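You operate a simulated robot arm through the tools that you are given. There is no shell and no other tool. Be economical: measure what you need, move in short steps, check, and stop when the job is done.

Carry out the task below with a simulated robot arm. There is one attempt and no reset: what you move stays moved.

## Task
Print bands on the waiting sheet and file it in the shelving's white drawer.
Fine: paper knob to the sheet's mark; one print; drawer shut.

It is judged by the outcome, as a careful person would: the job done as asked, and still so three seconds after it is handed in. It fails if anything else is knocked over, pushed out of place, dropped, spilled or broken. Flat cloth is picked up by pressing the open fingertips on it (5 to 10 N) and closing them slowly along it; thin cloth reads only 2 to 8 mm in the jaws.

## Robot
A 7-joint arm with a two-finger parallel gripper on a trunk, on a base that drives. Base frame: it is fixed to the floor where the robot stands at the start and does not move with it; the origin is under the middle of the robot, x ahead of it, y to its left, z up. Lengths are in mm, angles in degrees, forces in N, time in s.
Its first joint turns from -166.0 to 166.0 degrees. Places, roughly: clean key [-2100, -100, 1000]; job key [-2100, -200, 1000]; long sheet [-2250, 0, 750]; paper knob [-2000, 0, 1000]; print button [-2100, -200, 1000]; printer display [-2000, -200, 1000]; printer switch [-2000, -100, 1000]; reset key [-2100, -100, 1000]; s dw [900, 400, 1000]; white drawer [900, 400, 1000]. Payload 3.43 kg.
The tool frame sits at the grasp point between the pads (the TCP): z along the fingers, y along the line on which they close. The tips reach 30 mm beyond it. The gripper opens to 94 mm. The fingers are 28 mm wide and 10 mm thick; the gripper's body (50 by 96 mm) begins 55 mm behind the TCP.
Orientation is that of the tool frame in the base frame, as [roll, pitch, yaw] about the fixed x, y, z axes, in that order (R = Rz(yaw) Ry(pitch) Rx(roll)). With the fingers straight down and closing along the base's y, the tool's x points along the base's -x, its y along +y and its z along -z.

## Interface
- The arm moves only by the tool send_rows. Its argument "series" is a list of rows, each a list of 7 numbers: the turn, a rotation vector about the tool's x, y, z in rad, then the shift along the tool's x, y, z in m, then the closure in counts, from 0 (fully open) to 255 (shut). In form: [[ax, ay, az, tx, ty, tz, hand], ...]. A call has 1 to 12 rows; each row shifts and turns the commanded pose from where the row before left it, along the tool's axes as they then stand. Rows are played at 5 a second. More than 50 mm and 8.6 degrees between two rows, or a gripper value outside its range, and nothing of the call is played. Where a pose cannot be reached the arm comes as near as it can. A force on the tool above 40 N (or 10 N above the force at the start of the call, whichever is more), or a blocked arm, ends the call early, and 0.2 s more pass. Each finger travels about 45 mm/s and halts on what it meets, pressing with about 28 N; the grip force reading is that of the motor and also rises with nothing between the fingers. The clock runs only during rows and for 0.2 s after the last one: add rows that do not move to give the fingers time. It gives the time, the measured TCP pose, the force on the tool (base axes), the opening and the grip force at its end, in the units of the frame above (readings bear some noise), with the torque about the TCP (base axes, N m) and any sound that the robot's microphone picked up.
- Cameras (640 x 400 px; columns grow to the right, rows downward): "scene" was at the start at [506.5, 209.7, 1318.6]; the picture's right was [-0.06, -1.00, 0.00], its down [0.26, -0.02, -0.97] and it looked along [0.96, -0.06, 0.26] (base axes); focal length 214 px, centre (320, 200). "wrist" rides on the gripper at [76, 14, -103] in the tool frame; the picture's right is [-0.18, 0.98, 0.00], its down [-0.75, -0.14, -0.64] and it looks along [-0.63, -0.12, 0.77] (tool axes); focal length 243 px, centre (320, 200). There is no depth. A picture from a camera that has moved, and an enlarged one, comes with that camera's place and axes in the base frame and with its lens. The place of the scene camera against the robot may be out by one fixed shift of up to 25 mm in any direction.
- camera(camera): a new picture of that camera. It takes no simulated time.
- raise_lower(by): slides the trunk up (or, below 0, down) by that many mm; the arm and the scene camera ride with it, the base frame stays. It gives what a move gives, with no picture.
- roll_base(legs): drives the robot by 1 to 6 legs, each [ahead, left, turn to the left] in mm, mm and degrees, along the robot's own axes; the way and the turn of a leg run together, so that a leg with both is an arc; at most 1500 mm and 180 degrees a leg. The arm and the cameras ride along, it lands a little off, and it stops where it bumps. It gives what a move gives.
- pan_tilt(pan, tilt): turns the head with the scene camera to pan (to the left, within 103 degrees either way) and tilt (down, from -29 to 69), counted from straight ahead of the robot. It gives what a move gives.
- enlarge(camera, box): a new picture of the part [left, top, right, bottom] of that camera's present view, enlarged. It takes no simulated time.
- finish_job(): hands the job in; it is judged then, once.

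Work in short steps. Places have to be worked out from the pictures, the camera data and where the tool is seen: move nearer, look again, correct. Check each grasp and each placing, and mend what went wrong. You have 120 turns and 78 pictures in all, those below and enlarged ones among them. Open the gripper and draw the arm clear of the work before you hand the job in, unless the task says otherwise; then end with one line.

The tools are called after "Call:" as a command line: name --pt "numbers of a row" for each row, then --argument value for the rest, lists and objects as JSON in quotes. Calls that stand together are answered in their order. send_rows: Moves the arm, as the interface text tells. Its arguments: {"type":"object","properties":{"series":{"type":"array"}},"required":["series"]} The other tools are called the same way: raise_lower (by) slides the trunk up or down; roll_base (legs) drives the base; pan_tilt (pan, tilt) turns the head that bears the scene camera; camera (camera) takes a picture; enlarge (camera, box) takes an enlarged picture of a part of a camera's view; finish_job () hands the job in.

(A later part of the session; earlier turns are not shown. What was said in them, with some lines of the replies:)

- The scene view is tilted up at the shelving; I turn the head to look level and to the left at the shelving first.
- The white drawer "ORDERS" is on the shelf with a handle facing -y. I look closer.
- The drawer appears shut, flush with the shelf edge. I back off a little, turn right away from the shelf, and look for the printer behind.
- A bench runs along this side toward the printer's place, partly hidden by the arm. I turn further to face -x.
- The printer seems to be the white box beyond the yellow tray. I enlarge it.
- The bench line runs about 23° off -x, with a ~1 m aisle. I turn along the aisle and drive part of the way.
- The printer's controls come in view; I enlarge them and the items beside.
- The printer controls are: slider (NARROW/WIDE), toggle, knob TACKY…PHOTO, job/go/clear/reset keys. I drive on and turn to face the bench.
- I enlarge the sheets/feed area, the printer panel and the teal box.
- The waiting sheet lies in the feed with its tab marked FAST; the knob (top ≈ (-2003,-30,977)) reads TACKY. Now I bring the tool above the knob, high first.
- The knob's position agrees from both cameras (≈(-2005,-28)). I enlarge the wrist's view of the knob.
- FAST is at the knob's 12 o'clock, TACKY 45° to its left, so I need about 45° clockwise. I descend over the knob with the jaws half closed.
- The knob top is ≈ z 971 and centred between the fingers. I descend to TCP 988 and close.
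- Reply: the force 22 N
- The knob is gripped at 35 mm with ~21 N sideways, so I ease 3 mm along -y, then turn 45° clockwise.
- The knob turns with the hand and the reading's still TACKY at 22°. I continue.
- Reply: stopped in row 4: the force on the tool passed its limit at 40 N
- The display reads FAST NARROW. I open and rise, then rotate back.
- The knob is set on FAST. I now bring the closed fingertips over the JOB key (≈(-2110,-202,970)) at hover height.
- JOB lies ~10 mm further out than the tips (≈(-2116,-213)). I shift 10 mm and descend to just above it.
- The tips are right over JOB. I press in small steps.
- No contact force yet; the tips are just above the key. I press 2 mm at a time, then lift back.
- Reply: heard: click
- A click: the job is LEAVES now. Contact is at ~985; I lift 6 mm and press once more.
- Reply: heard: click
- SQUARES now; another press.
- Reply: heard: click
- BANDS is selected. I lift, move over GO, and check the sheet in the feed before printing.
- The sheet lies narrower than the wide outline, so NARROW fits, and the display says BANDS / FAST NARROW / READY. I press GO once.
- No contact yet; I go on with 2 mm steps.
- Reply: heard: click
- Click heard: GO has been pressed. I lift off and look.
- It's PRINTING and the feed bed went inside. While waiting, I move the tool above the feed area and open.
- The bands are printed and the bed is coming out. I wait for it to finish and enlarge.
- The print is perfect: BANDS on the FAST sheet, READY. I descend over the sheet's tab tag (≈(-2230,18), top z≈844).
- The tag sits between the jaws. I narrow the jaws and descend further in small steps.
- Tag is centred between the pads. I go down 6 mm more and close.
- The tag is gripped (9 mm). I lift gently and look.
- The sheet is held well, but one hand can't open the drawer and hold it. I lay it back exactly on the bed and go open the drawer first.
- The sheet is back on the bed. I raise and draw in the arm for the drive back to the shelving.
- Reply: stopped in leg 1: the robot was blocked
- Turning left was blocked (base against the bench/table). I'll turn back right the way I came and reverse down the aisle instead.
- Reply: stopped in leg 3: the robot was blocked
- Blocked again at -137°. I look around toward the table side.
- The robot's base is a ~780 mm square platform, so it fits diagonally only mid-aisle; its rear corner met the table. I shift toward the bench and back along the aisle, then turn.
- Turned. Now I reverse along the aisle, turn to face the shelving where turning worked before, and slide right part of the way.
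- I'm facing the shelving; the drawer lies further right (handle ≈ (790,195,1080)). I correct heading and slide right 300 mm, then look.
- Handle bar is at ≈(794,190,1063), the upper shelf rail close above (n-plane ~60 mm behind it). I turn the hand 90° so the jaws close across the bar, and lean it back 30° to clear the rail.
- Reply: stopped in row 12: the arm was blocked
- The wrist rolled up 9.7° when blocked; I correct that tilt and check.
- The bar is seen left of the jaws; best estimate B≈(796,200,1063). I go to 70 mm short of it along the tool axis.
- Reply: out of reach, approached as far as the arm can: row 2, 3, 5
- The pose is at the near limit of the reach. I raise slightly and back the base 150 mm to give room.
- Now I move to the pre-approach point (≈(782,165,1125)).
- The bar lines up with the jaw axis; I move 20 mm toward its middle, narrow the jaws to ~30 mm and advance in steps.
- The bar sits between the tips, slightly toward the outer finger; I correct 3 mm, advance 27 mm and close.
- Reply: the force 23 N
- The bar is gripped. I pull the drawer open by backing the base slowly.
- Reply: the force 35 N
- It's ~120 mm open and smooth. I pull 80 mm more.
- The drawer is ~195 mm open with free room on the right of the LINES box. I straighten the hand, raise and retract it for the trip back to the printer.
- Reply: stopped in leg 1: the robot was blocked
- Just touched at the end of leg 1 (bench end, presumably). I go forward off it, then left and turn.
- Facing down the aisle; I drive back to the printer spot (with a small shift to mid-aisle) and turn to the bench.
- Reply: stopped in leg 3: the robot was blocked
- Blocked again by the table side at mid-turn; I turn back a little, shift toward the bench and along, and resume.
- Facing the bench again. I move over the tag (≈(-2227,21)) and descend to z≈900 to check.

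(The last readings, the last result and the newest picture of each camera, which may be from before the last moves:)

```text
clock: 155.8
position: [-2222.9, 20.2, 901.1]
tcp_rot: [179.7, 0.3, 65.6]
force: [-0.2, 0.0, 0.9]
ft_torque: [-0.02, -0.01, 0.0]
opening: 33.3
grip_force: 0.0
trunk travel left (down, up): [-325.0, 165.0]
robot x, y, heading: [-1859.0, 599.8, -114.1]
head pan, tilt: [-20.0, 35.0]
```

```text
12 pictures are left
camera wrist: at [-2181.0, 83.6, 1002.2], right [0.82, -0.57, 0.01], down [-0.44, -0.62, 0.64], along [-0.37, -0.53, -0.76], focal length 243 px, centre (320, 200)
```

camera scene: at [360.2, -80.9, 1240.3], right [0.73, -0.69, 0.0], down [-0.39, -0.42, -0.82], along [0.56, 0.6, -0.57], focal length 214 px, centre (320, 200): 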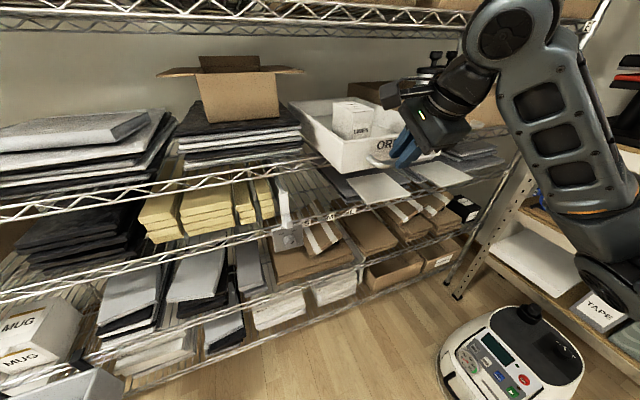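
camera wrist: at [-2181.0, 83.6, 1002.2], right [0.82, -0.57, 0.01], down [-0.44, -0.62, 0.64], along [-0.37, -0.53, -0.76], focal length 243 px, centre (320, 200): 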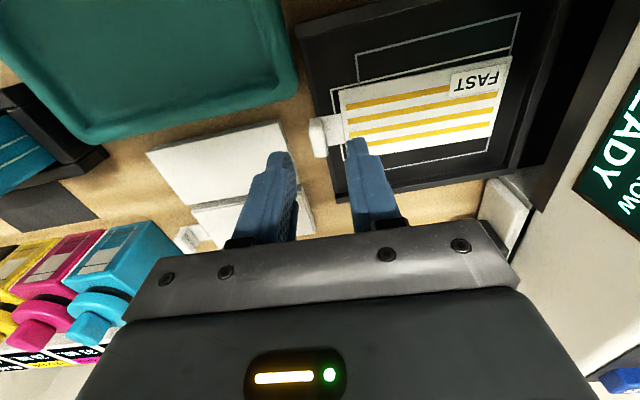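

Tag is aligned. I descend to 861, grip, and lift.

Call:
send_rows --pt "0 0 0 0 -0.001 0.02 165" --pt "0 0 0 0 0 0.012 165" --pt "0 0 0 0 0 0.008 165" --pt "0 0 0 0 0 0 190" --pt "0 0 0 0 0 0 220" --pt "0 0 0 0 0 0 250" --pt "0 0 0 0 0 0 250" --pt "0 0 0 0 0 0 250"

Call:
send_rows --pt "0 0 0 0 0 -0.005 250" --pt "0 0 0 0 0 -0.01 250" --pt "0 0 0 0 0 -0.015 250" --pt "0 0 0 0 -0.01 -0.03 250" --pt "0 0 0 0 -0.01 -0.04 250" --pt "0 0 0 0 -0.01 -0.045 250" --pt "0 0 0 0 0 -0.045 250" --pt "0 0 0 0 0 -0.045 250" --pt "0 0 0 0.02 0 -0.045 250" --pt "0 0 0 0.03 0 -0.045 250" --pt "0 0 0 0.03 0 -0.045 250" --pt "0 0 0 0.03 0 -0.03 250"

Call:
camera --camera "wrist"

```text
clock: 157.6
position: [-2226.2, 18.2, 862.2]
tcp_rot: [179.7, 0.2, 65.6]
force: [0.2, 0.1, 0.4]
ft_torque: [0.01, 0.0, 0.01]
opening: 9.1
grip_force: 28.0
trunk travel left (down, up): [-325.0, 165.0]
robot x, y, heading: [-1857.2, 595.9, -114.3]
head pan, tilt: [-20.0, 35.0]
```

```text
refused: row 10 steps farther than a row can; nothing moved
```

```text
11 pictures are left
camera wrist: at [-2183.0, 82.4, 963.9], right [0.82, -0.57, 0.01], down [-0.44, -0.62, 0.64], along [-0.37, -0.53, -0.76], focal length 243 px, centre (320, 200)
```

wrist: 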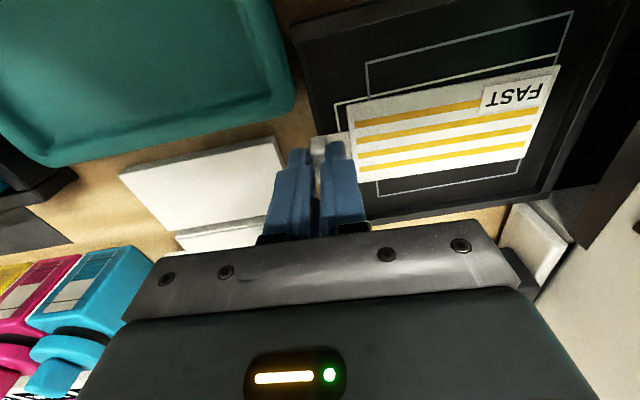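

Gripped at 9 mm, but the lift was refused for step size; I resend with smaller steps.

Call:
send_rows --pt "0 0 0 0 0 -0.005 250" --pt "0 0 0 0 0 -0.01 250" --pt "0 0 0 0 0 -0.02 250" --pt "0 0 0 0 -0.01 -0.035 250" --pt "0 0 0 0 -0.01 -0.04 250" --pt "0 0 0 0 -0.01 -0.04 250" --pt "0 0 0 0 0 -0.045 250" --pt "0 0 0 0 0 -0.045 250" --pt "0 0 0 0 0 -0.045 250" --pt "0 0 0 0.03 0 -0.035 250" --pt "0 0 0 0.03 0 -0.035 250" --pt "0 0 0 0.03 0 -0.035 250"

```text
clock: 160.2
position: [-2221.1, 113.8, 1250.6]
tcp_rot: [179.7, 0.2, 65.6]
force: [-0.6, 0.0, -0.6]
ft_torque: [0.01, 0.02, -0.04]
opening: 8.9
grip_force: 27.9
trunk travel left (down, up): [-325.0, 165.0]
robot x, y, heading: [-1857.2, 598.3, -114.2]
head pan, tilt: [-20.0, 35.0]
```

The sheet is held. I turn along the aisle, reverse, and turn to face -d (heading ≈ -23.5) so the sheet's length points into the drawer.

Call:
roll_base --legs '[[0, 0, -89.3], [-1000, 0, 0], [-676, 0, 0], [0, 0, -90], [0, 0, -90]]'

```text
clock: 180.2
position: [160.2, -464.8, 1250.4]
tcp_rot: [179.8, 0.2, 155.5]
force: [0.7, 0.3, 0.5]
ft_torque: [0.01, 0.04, -0.01]
opening: 8.5
grip_force: 28.4
trunk travel left (down, up): [-325.0, 165.0]
robot x, y, heading: [-324.4, -102.3, -24.5]
head pan, tilt: [-20.0, 35.0]
```

Now I move to the working spot beside the open drawer.

Call:
roll_base --legs '[[0, 0, 1], [148, 270, 0]]'

Call:
pan_tilt --pan 15 --tilt 30

Call:
camera --camera "scene"

```text
clock: 182.6
position: [413.8, -261.3, 1250.7]
tcp_rot: [179.6, 0.3, 156.8]
force: [-0.7, 0.2, 0.6]
ft_torque: [0.0, 0.0, -0.02]
opening: 9.0
grip_force: 28.0
trunk travel left (down, up): [-325.0, 165.0]
robot x, y, heading: [-75.6, 94.1, -23.0]
head pan, tilt: [-20.0, 35.0]
```

```text
clock: 183.6
position: [414.4, -261.7, 1250.4]
tcp_rot: [179.7, 0.2, 156.8]
force: [0.5, -0.2, -0.3]
ft_torque: [-0.02, 0.02, -0.02]
opening: 8.7
grip_force: 28.2
trunk travel left (down, up): [-325.0, 165.0]
robot x, y, heading: [-74.3, 92.0, -23.0]
head pan, tilt: [15.0, 30.0]
```

```text
10 pictures are left
camera scene: at [489.4, 111.7, 1247.5], right [-0.14, -0.99, 0.0], down [-0.5, 0.07, -0.87], along [0.86, -0.12, -0.5], focal length 214 px, centre (320, 200)
```

scene: 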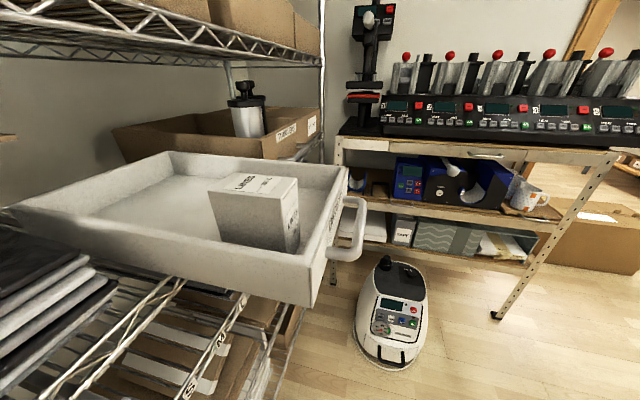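

Drawer open, front at n≈335; free strip d -640…-768 right of the box. Target TCP ≈ (796,73). I shift the base 60 mm left, then move the arm forward first.

Call:
roll_base --legs '[[0, 60, 0]]'

Call:
send_rows --pt "0 0 0 -0.04 0 0 250" --pt "0 0 0 -0.04 0 0 250" --pt "0 0 0 -0.045 0 0 250" --pt "0 0 0 -0.045 0 0 250" --pt "0 0 0 -0.045 0 0 250"

```text
clock: 184.6
position: [437.4, -204.4, 1250.2]
tcp_rot: [179.7, 0.3, 156.8]
force: [-0.3, 0.1, -0.9]
ft_torque: [0.01, 0.01, -0.02]
opening: 8.9
grip_force: 27.9
trunk travel left (down, up): [-325.0, 165.0]
robot x, y, heading: [-52.4, 147.9, -22.9]
head pan, tilt: [15.0, 30.0]
```

```text
clock: 185.8
position: [633.4, -289.7, 1253.0]
tcp_rot: [179.7, 0.2, 156.8]
force: [-0.5, -0.5, 0.3]
ft_torque: [0.01, -0.04, -0.03]
opening: 9.1
grip_force: 27.7
trunk travel left (down, up): [-325.0, 165.0]
robot x, y, heading: [-50.4, 148.6, -23.0]
head pan, tilt: [15.0, 30.0]
```

Now left over the drawer, high (sheet ≈ z 1210, rail not reached).

Call:
send_rows --pt "0 0 0 0 0.045 0 250" --pt "0 0 0 0 0.045 0 250" --pt "0 0 0 0 0.045 0 250" --pt "0 0 0 0 0.045 0 250" --pt "0 0 0 0 0.045 0 250" --pt "0 0 0 -0.003 0.045 0 250" --pt "0 0 0 -0.003 0.045 0 250" --pt "0 0 0 0 0.045 0 250" --pt "0 0 0 0 0.037 0 250" --pt "0 0 0 0 0 0 250"

Call:
camera --camera "wrist"

Call:
camera --camera "scene"

```text
clock: 188.0
position: [796.6, 72.6, 1254.5]
tcp_rot: [179.7, 0.1, 156.9]
force: [0.0, 0.2, 0.6]
ft_torque: [0.03, 0.01, 0.01]
opening: 9.0
grip_force: 28.1
trunk travel left (down, up): [-325.0, 165.0]
robot x, y, heading: [-49.2, 149.4, -23.1]
head pan, tilt: [15.0, 30.0]
```

```text
9 pictures are left
camera wrist: at [730.5, 114.7, 1355.7], right [0.56, 0.83, 0.01], down [0.63, -0.43, 0.64], along [0.54, -0.35, -0.76], focal length 243 px, centre (320, 200)
```

wrist: 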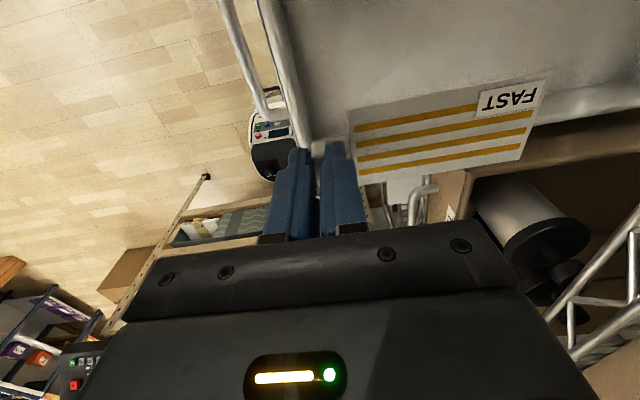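

```text
8 pictures are left
camera scene: at [512.8, 167.6, 1247.5], right [-0.14, -0.99, 0.0], down [-0.5, 0.07, -0.87], along [0.86, -0.12, -0.5], focal length 214 px, centre (320, 200)
```

scene: 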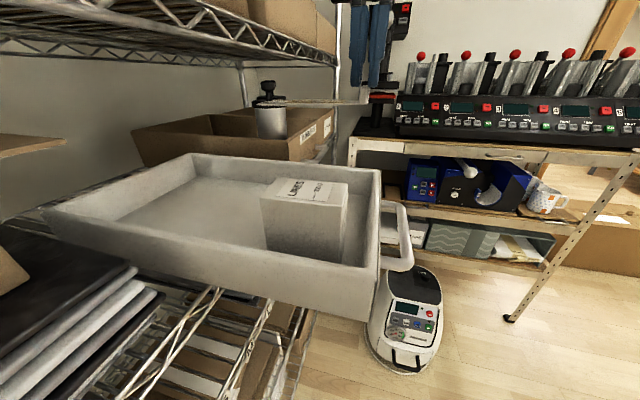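

The jaws are ~18 mm inside the front rim and ~39 mm from the right wall. I shift 15 mm inward, 8 mm toward the box, and descend to just above the rim.

Call:
send_rows --pt "0 0 0 0.008 0.015 0 250" --pt "0 0 0 0 0 0.03 250" --pt "0 0 0 0 0 0.03 250" --pt "0 0 0 0 0 0.025 250" --pt "0 0 0 0 0 0 250"

Call:
camera --camera "wrist"

```text
clock: 189.2
position: [795.4, 91.3, 1168.0]
tcp_rot: [179.8, 0.2, 156.8]
force: [1.2, -0.5, 0.4]
ft_torque: [0.02, -0.02, 0.01]
opening: 8.8
grip_force: 28.3
trunk travel left (down, up): [-325.0, 165.0]
robot x, y, heading: [-53.9, 148.9, -23.0]
head pan, tilt: [15.0, 30.0]
```

```text
7 pictures are left
camera wrist: at [729.5, 132.6, 1270.1], right [0.56, 0.83, 0.01], down [0.63, -0.43, 0.64], along [0.54, -0.35, -0.76], focal length 243 px, centre (320, 200)
```

wrist: 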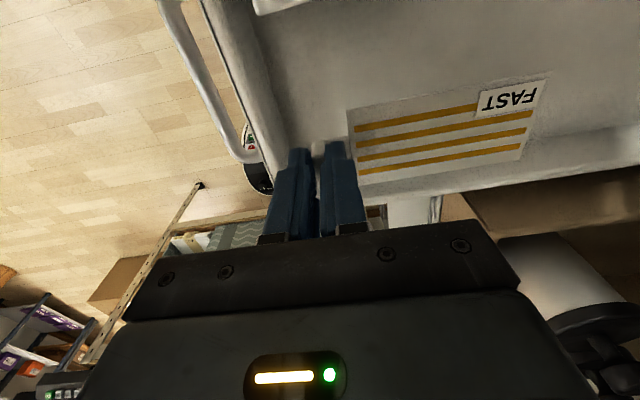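

Well inside the rims. I descend into the drawer, slowly at the end.

Call:
send_rows --pt "0 0 0 0 0 0.02 250" --pt "0 0 0 0 0 0.02 250" --pt "0 0 0 0 0 0.015 250" --pt "0 0 0 0 0 0 250"

Call:
enlarge --camera "scene" --box '[240, 40, 440, 320]'

```text
clock: 190.2
position: [795.3, 90.2, 1114.8]
tcp_rot: [179.7, 0.1, 156.8]
force: [0.1, 0.7, -0.3]
ft_torque: [0.01, 0.0, 0.02]
opening: 9.2
grip_force: 28.6
trunk travel left (down, up): [-325.0, 165.0]
robot x, y, heading: [-55.9, 143.2, -23.1]
head pan, tilt: [15.0, 30.0]
```

```text
1.43 times, centred on (340, 180) of scene
camera zoom: at [512.9, 167.4, 1247.5], right [-0.14, -0.99, 0.0], down [-0.5, 0.07, -0.87], along [0.86, -0.12, -0.5], focal length 306 px, centre (291, 229)
```

zoom: 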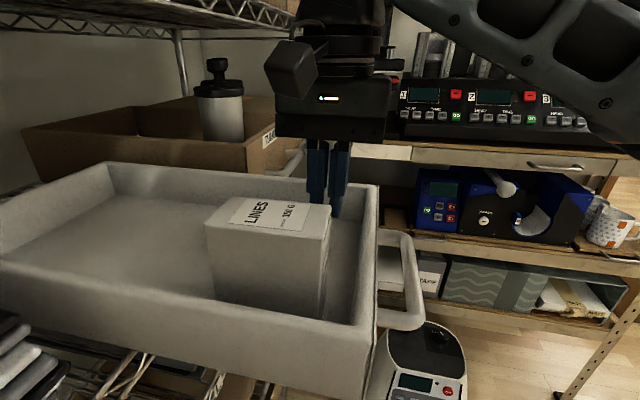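

Fingers are inside behind the box, clear of everything. I lower in 4 mm steps to contact.

Call:
send_rows --pt "0 0 0 0 0 0.005 250" --pt "0 0 0 0 0 0.004 250" --pt "0 0 0 0 0 0.004 250" --pt "0 0 0 0 0 0.004 250" --pt "0 0 0 0 0 0.003 250"

```text
clock: 191.4
position: [797.2, 89.9, 1093.9]
tcp_rot: [179.6, 0.3, 156.9]
force: [-1.0, -0.1, 0.6]
ft_torque: [0.03, -0.01, -0.03]
opening: 9.1
grip_force: 27.9
trunk travel left (down, up): [-325.0, 165.0]
robot x, y, heading: [-54.3, 145.6, -22.9]
head pan, tilt: [15.0, 30.0]
```

Still free; I continue in 3 mm steps.

Call:
send_rows --pt "0 0 0 0 0 0.003 250" --pt "0 0 0 0 0 0.003 250" --pt "0 0 0 0 0 0.003 250" --pt "0 0 0 0 0 0.003 250"

```text
clock: 192.4
position: [796.2, 90.2, 1082.4]
tcp_rot: [179.7, 0.1, 156.8]
force: [-1.0, 0.0, 0.1]
ft_torque: [0.0, 0.0, -0.02]
opening: 9.1
grip_force: 28.2
trunk travel left (down, up): [-325.0, 165.0]
robot x, y, heading: [-51.4, 146.1, -23.1]
head pan, tilt: [15.0, 30.0]
```

Call:
send_rows --pt "0 0 0 0 0 0.003 250" --pt "0 0 0 0 0 0.003 250" --pt "0 0 0 0 0 0.003 250" --pt "0 0 0 0 0 0.003 250"

Call:
enlarge --camera "wrist" --box '[220, 40, 560, 230]'

```text
clock: 193.4
position: [795.4, 90.2, 1071.2]
tcp_rot: [179.6, 0.3, 157.0]
force: [0.5, 1.3, 24.5]
ft_torque: [0.0, -0.15, 0.03]
opening: 9.4
grip_force: 27.6
trunk travel left (down, up): [-325.0, 165.0]
robot x, y, heading: [-51.8, 149.0, -23.3]
head pan, tilt: [15.0, 30.0]
```

```text
1.88 times, centred on (390, 135) of wrist
camera zoom: at [730.1, 132.7, 1172.6], right [0.56, 0.83, 0.01], down [0.63, -0.43, 0.65], along [0.54, -0.35, -0.76], focal length 457 px, centre (188, 322)
```

zoom: 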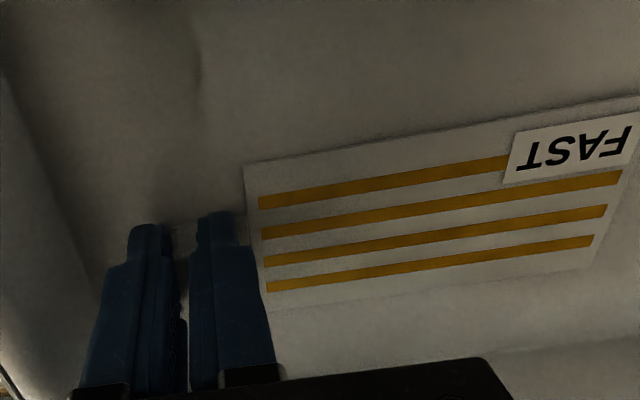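

Contact with the floor (24 N); the sheet lies flat in the drawer. I ease up 2 mm, open, and lift out.

Call:
send_rows --pt "0 0 0 0 0 -0.002 250" --pt "0 0 0 0 0 0 225" --pt "0 0 0 0 0 0 205" --pt "0 0 0 0 0 0 195" --pt "0 0 0 0 0 0 195" --pt "0 0 0 0 0 -0.01 195" --pt "0 0 0 0 0 -0.03 195" --pt "0 0 0 0 0 -0.04 195" --pt "0 0 0 0 0 -0.04 195" --pt "0 0 0 0 0 -0.04 195" --pt "0 0 0 0 0 0 195"

Call:
camera --camera "wrist"

```text
clock: 195.8
position: [795.3, 89.7, 1233.0]
tcp_rot: [179.7, 0.2, 156.9]
force: [0.4, -0.6, -0.5]
ft_torque: [0.0, -0.02, 0.04]
opening: 22.3
grip_force: 0.1
trunk travel left (down, up): [-325.0, 165.0]
robot x, y, heading: [-54.4, 146.6, -23.2]
head pan, tilt: [15.0, 30.0]
```

```text
4 pictures are left
camera wrist: at [729.5, 132.0, 1334.5], right [0.56, 0.83, 0.01], down [0.63, -0.43, 0.64], along [0.54, -0.35, -0.77], focal length 243 px, centre (320, 200)
```

wrist: 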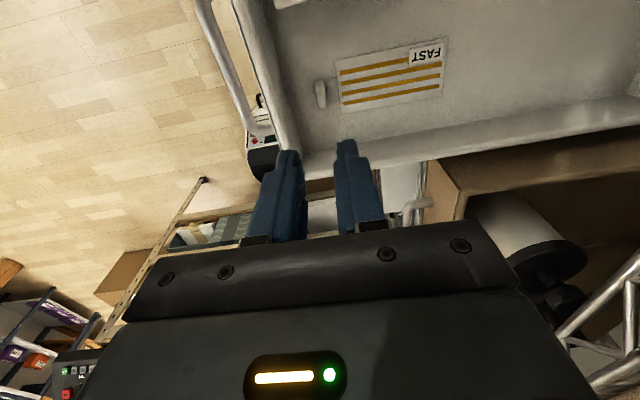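

The sheet lies flat in the drawer with its tag. I close the fingers, move out in front of the handle and lower to push it shut.

Call:
send_rows --pt "0 0 0 0.009 -0.04 0 255" --pt "0 0 0 0.009 -0.04 0 255" --pt "0 0 0 0.009 -0.04 0 255" --pt "0 0 0 0 -0.04 0 255" --pt "0 0 0 0 0 0.04 255" --pt "0 0 0 0 0 0.04 255" --pt "0 0 0 0 0 0.04 255" --pt "0 0 0 0 0 0.035 255" --pt "0 0 0 0 0 0 255"

Call:
camera --camera "scene"

```text
clock: 197.8
position: [707.7, -44.7, 1076.9]
tcp_rot: [179.7, 0.2, 156.9]
force: [0.2, 0.4, -0.1]
ft_torque: [0.0, -0.01, 0.0]
opening: 0.1
grip_force: 28.1
trunk travel left (down, up): [-325.0, 165.0]
robot x, y, heading: [-52.7, 148.1, -22.9]
head pan, tilt: [15.0, 30.0]
```

```text
3 pictures are left
camera scene: at [512.8, 167.4, 1247.5], right [-0.14, -0.99, 0.0], down [-0.5, 0.07, -0.87], along [0.86, -0.12, -0.5], focal length 214 px, centre (320, 200)
```

scene: 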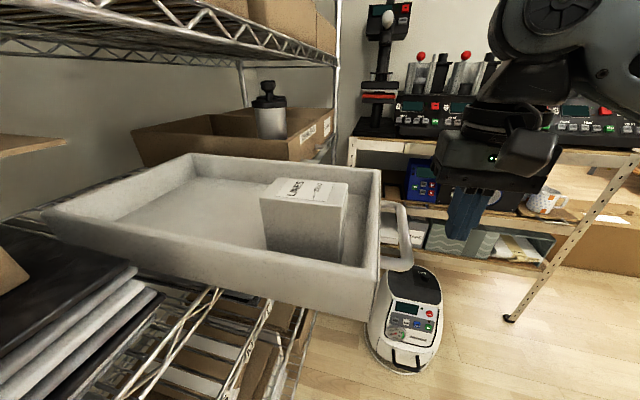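

Fingers are level with the handle bar, ~40 mm in front. I push slowly.

Call:
send_rows --pt "0 0 0 0 0.015 0 255" --pt "0 0 0 0 0.012 0 255" --pt "0 0 0 0 0.01 0 255" --pt "0 0 0 0 0.01 0 255" --pt "0 0 0 0 0.012 0 255" --pt "0 0 0 0 0.012 0 255" --pt "0 0 0 0 0.012 0 255" --pt "0 0 0 0 0.012 0 255" --pt "0 0 0 0 0.012 0 255" --pt "0 0 0 0 0.012 0 255" --pt "0 0 0 0 0.012 0 255"

```text
clock: 200.2
position: [759.9, 74.1, 1076.8]
tcp_rot: [179.7, 0.4, 156.8]
force: [0.2, -0.3, 0.2]
ft_torque: [0.01, 0.01, 0.0]
opening: 0.2
grip_force: 28.1
trunk travel left (down, up): [-325.0, 165.0]
robot x, y, heading: [-52.0, 147.4, -23.2]
head pan, tilt: [15.0, 30.0]
```

The hand is at n≈365, past where the bar stood, so the drawer is moving. I push on until the stop is felt.

Call:
send_rows --pt "0 0 0 0 0.012 0 255" --pt "0 0 0 0 0.012 0 255" --pt "0 0 0 0 0.012 0 255" --pt "0 0 0 0 0.012 0 255" --pt "0 0 0 0 0.012 0 255" --pt "0 0 0 0 0.012 0 255" --pt "0 0 0 0 0.01 0 255" --pt "0 0 0 0 0.007 0 255" --pt "0 0 0 0 0.005 0 255"

Call:
camera --camera "scene"

```text
clock: 202.2
position: [797.1, 161.5, 1077.2]
tcp_rot: [179.8, 0.3, 156.8]
force: [0.0, -1.0, -0.3]
ft_torque: [-0.02, -0.03, 0.01]
opening: 0.1
grip_force: 28.0
trunk travel left (down, up): [-325.0, 165.0]
robot x, y, heading: [-52.6, 149.3, -23.0]
head pan, tilt: [15.0, 30.0]
```

```text
2 pictures are left
camera scene: at [512.9, 167.3, 1247.5], right [-0.14, -0.99, 0.0], down [-0.5, 0.07, -0.87], along [0.86, -0.12, -0.5], focal length 214 px, centre (320, 200)
```

scene: 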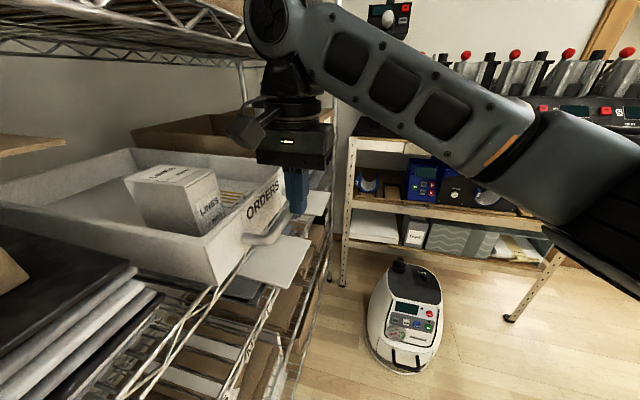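

Nearly shut (n≈460). I push the last bit in 3 mm steps until resistance.

Call:
send_rows --pt "0 0 0 0 0.004 0 255" --pt "0 0 0 0 0.004 0 255" --pt "0 0 0 0 0.003 0 255" --pt "0 0 0 0 0.003 0 255" --pt "0 0 0 0 0.003 0 255"

```text
clock: 203.4
position: [803.8, 176.9, 1077.6]
tcp_rot: [179.7, 0.1, 156.7]
force: [0.1, 0.1, 0.7]
ft_torque: [0.0, -0.03, -0.01]
opening: 0.0
grip_force: 28.4
trunk travel left (down, up): [-325.0, 165.0]
robot x, y, heading: [-53.0, 147.8, -23.1]
head pan, tilt: [15.0, 30.0]
```

No stop yet; I continue in 2–3 mm steps.

Call:
send_rows --pt "0 0 0 0 0.003 0 255" --pt "0 0 0 0 0.002 0 255" --pt "0 0 0 0 0.002 0 255" --pt "0 0 0 0 0.002 0 255"

```text
clock: 204.3
position: [805.4, 178.5, 1077.3]
tcp_rot: [-179.8, 0.1, 156.7]
force: [-9.4, -7.2, 4.6]
ft_torque: [-0.18, 0.36, 0.22]
opening: 0.0
grip_force: 28.1
trunk travel left (down, up): [-325.0, 165.0]
robot x, y, heading: [-53.2, 150.2, -23.2]
head pan, tilt: [15.0, 30.0]
stopped in row 4: the force on the tool passed its limit at 43 N (the readings are from after the stop); the commanded pose is now the measured one
```

Firm stop reached: the drawer is home. I back away, rise a little and look.

Call:
send_rows --pt "0 0 0 0 -0.01 0 255" --pt "0 0 0 0 -0.03 0 255" --pt "0 0 0 0 -0.04 0 200" --pt "0 0 0 0 -0.045 0 100" --pt "0 0 0 0 -0.045 0 0" --pt "0 0 0 0 -0.045 -0.015 0" --pt "0 0 0 0 -0.04 -0.03 0" --pt "0 0 0 0 -0.04 -0.03 0" --pt "0 0 0 0.02 -0.03 -0.03 0" --pt "0 0 0 0.02 -0.03 -0.03 0" --pt "0 0 0 0.02 0 -0.04 0" --pt "0 0 0 0 0 0 0"

Call:
camera --camera "scene"

```text
clock: 206.9
position: [608.3, -124.6, 1252.4]
tcp_rot: [-179.7, 0.1, 156.7]
force: [-0.4, -0.9, 0.4]
ft_torque: [-0.01, -0.01, -0.01]
opening: 93.8
grip_force: 0.0
trunk travel left (down, up): [-325.0, 165.0]
robot x, y, heading: [-54.0, 150.0, -23.3]
head pan, tilt: [15.0, 30.0]
```

```text
1 pictures are left
camera scene: at [512.6, 166.6, 1247.5], right [-0.14, -0.99, 0.0], down [-0.5, 0.07, -0.87], along [0.86, -0.12, -0.5], focal length 214 px, centre (320, 200)
```

scene: 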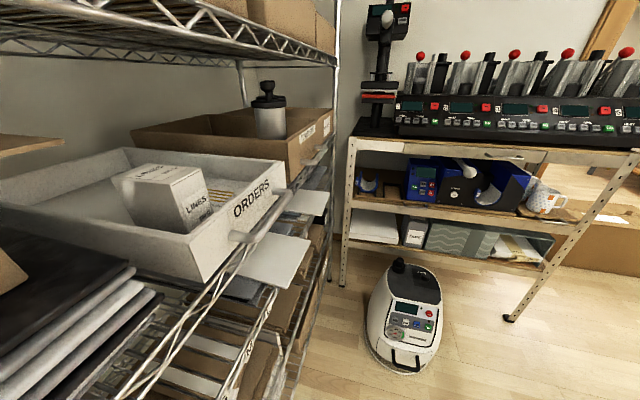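

The drawer is back flush with its neighbour, the box is standing inside as before, the sheet is inside and the arm is clear and open. I hand in.

Call:
finish_job

```text
The job is handed in.
```

I set the paper knob to FAST, the mark on the waiting sheet, and printed bands on it once. The sheet is now filed in the white ORDERS drawer, which is shut, and the arm is clear. While turning in the narrow aisle the base was stopped a few times by bumping the furniture. I saw nothing displaced, though I did not check the tables afterwards.
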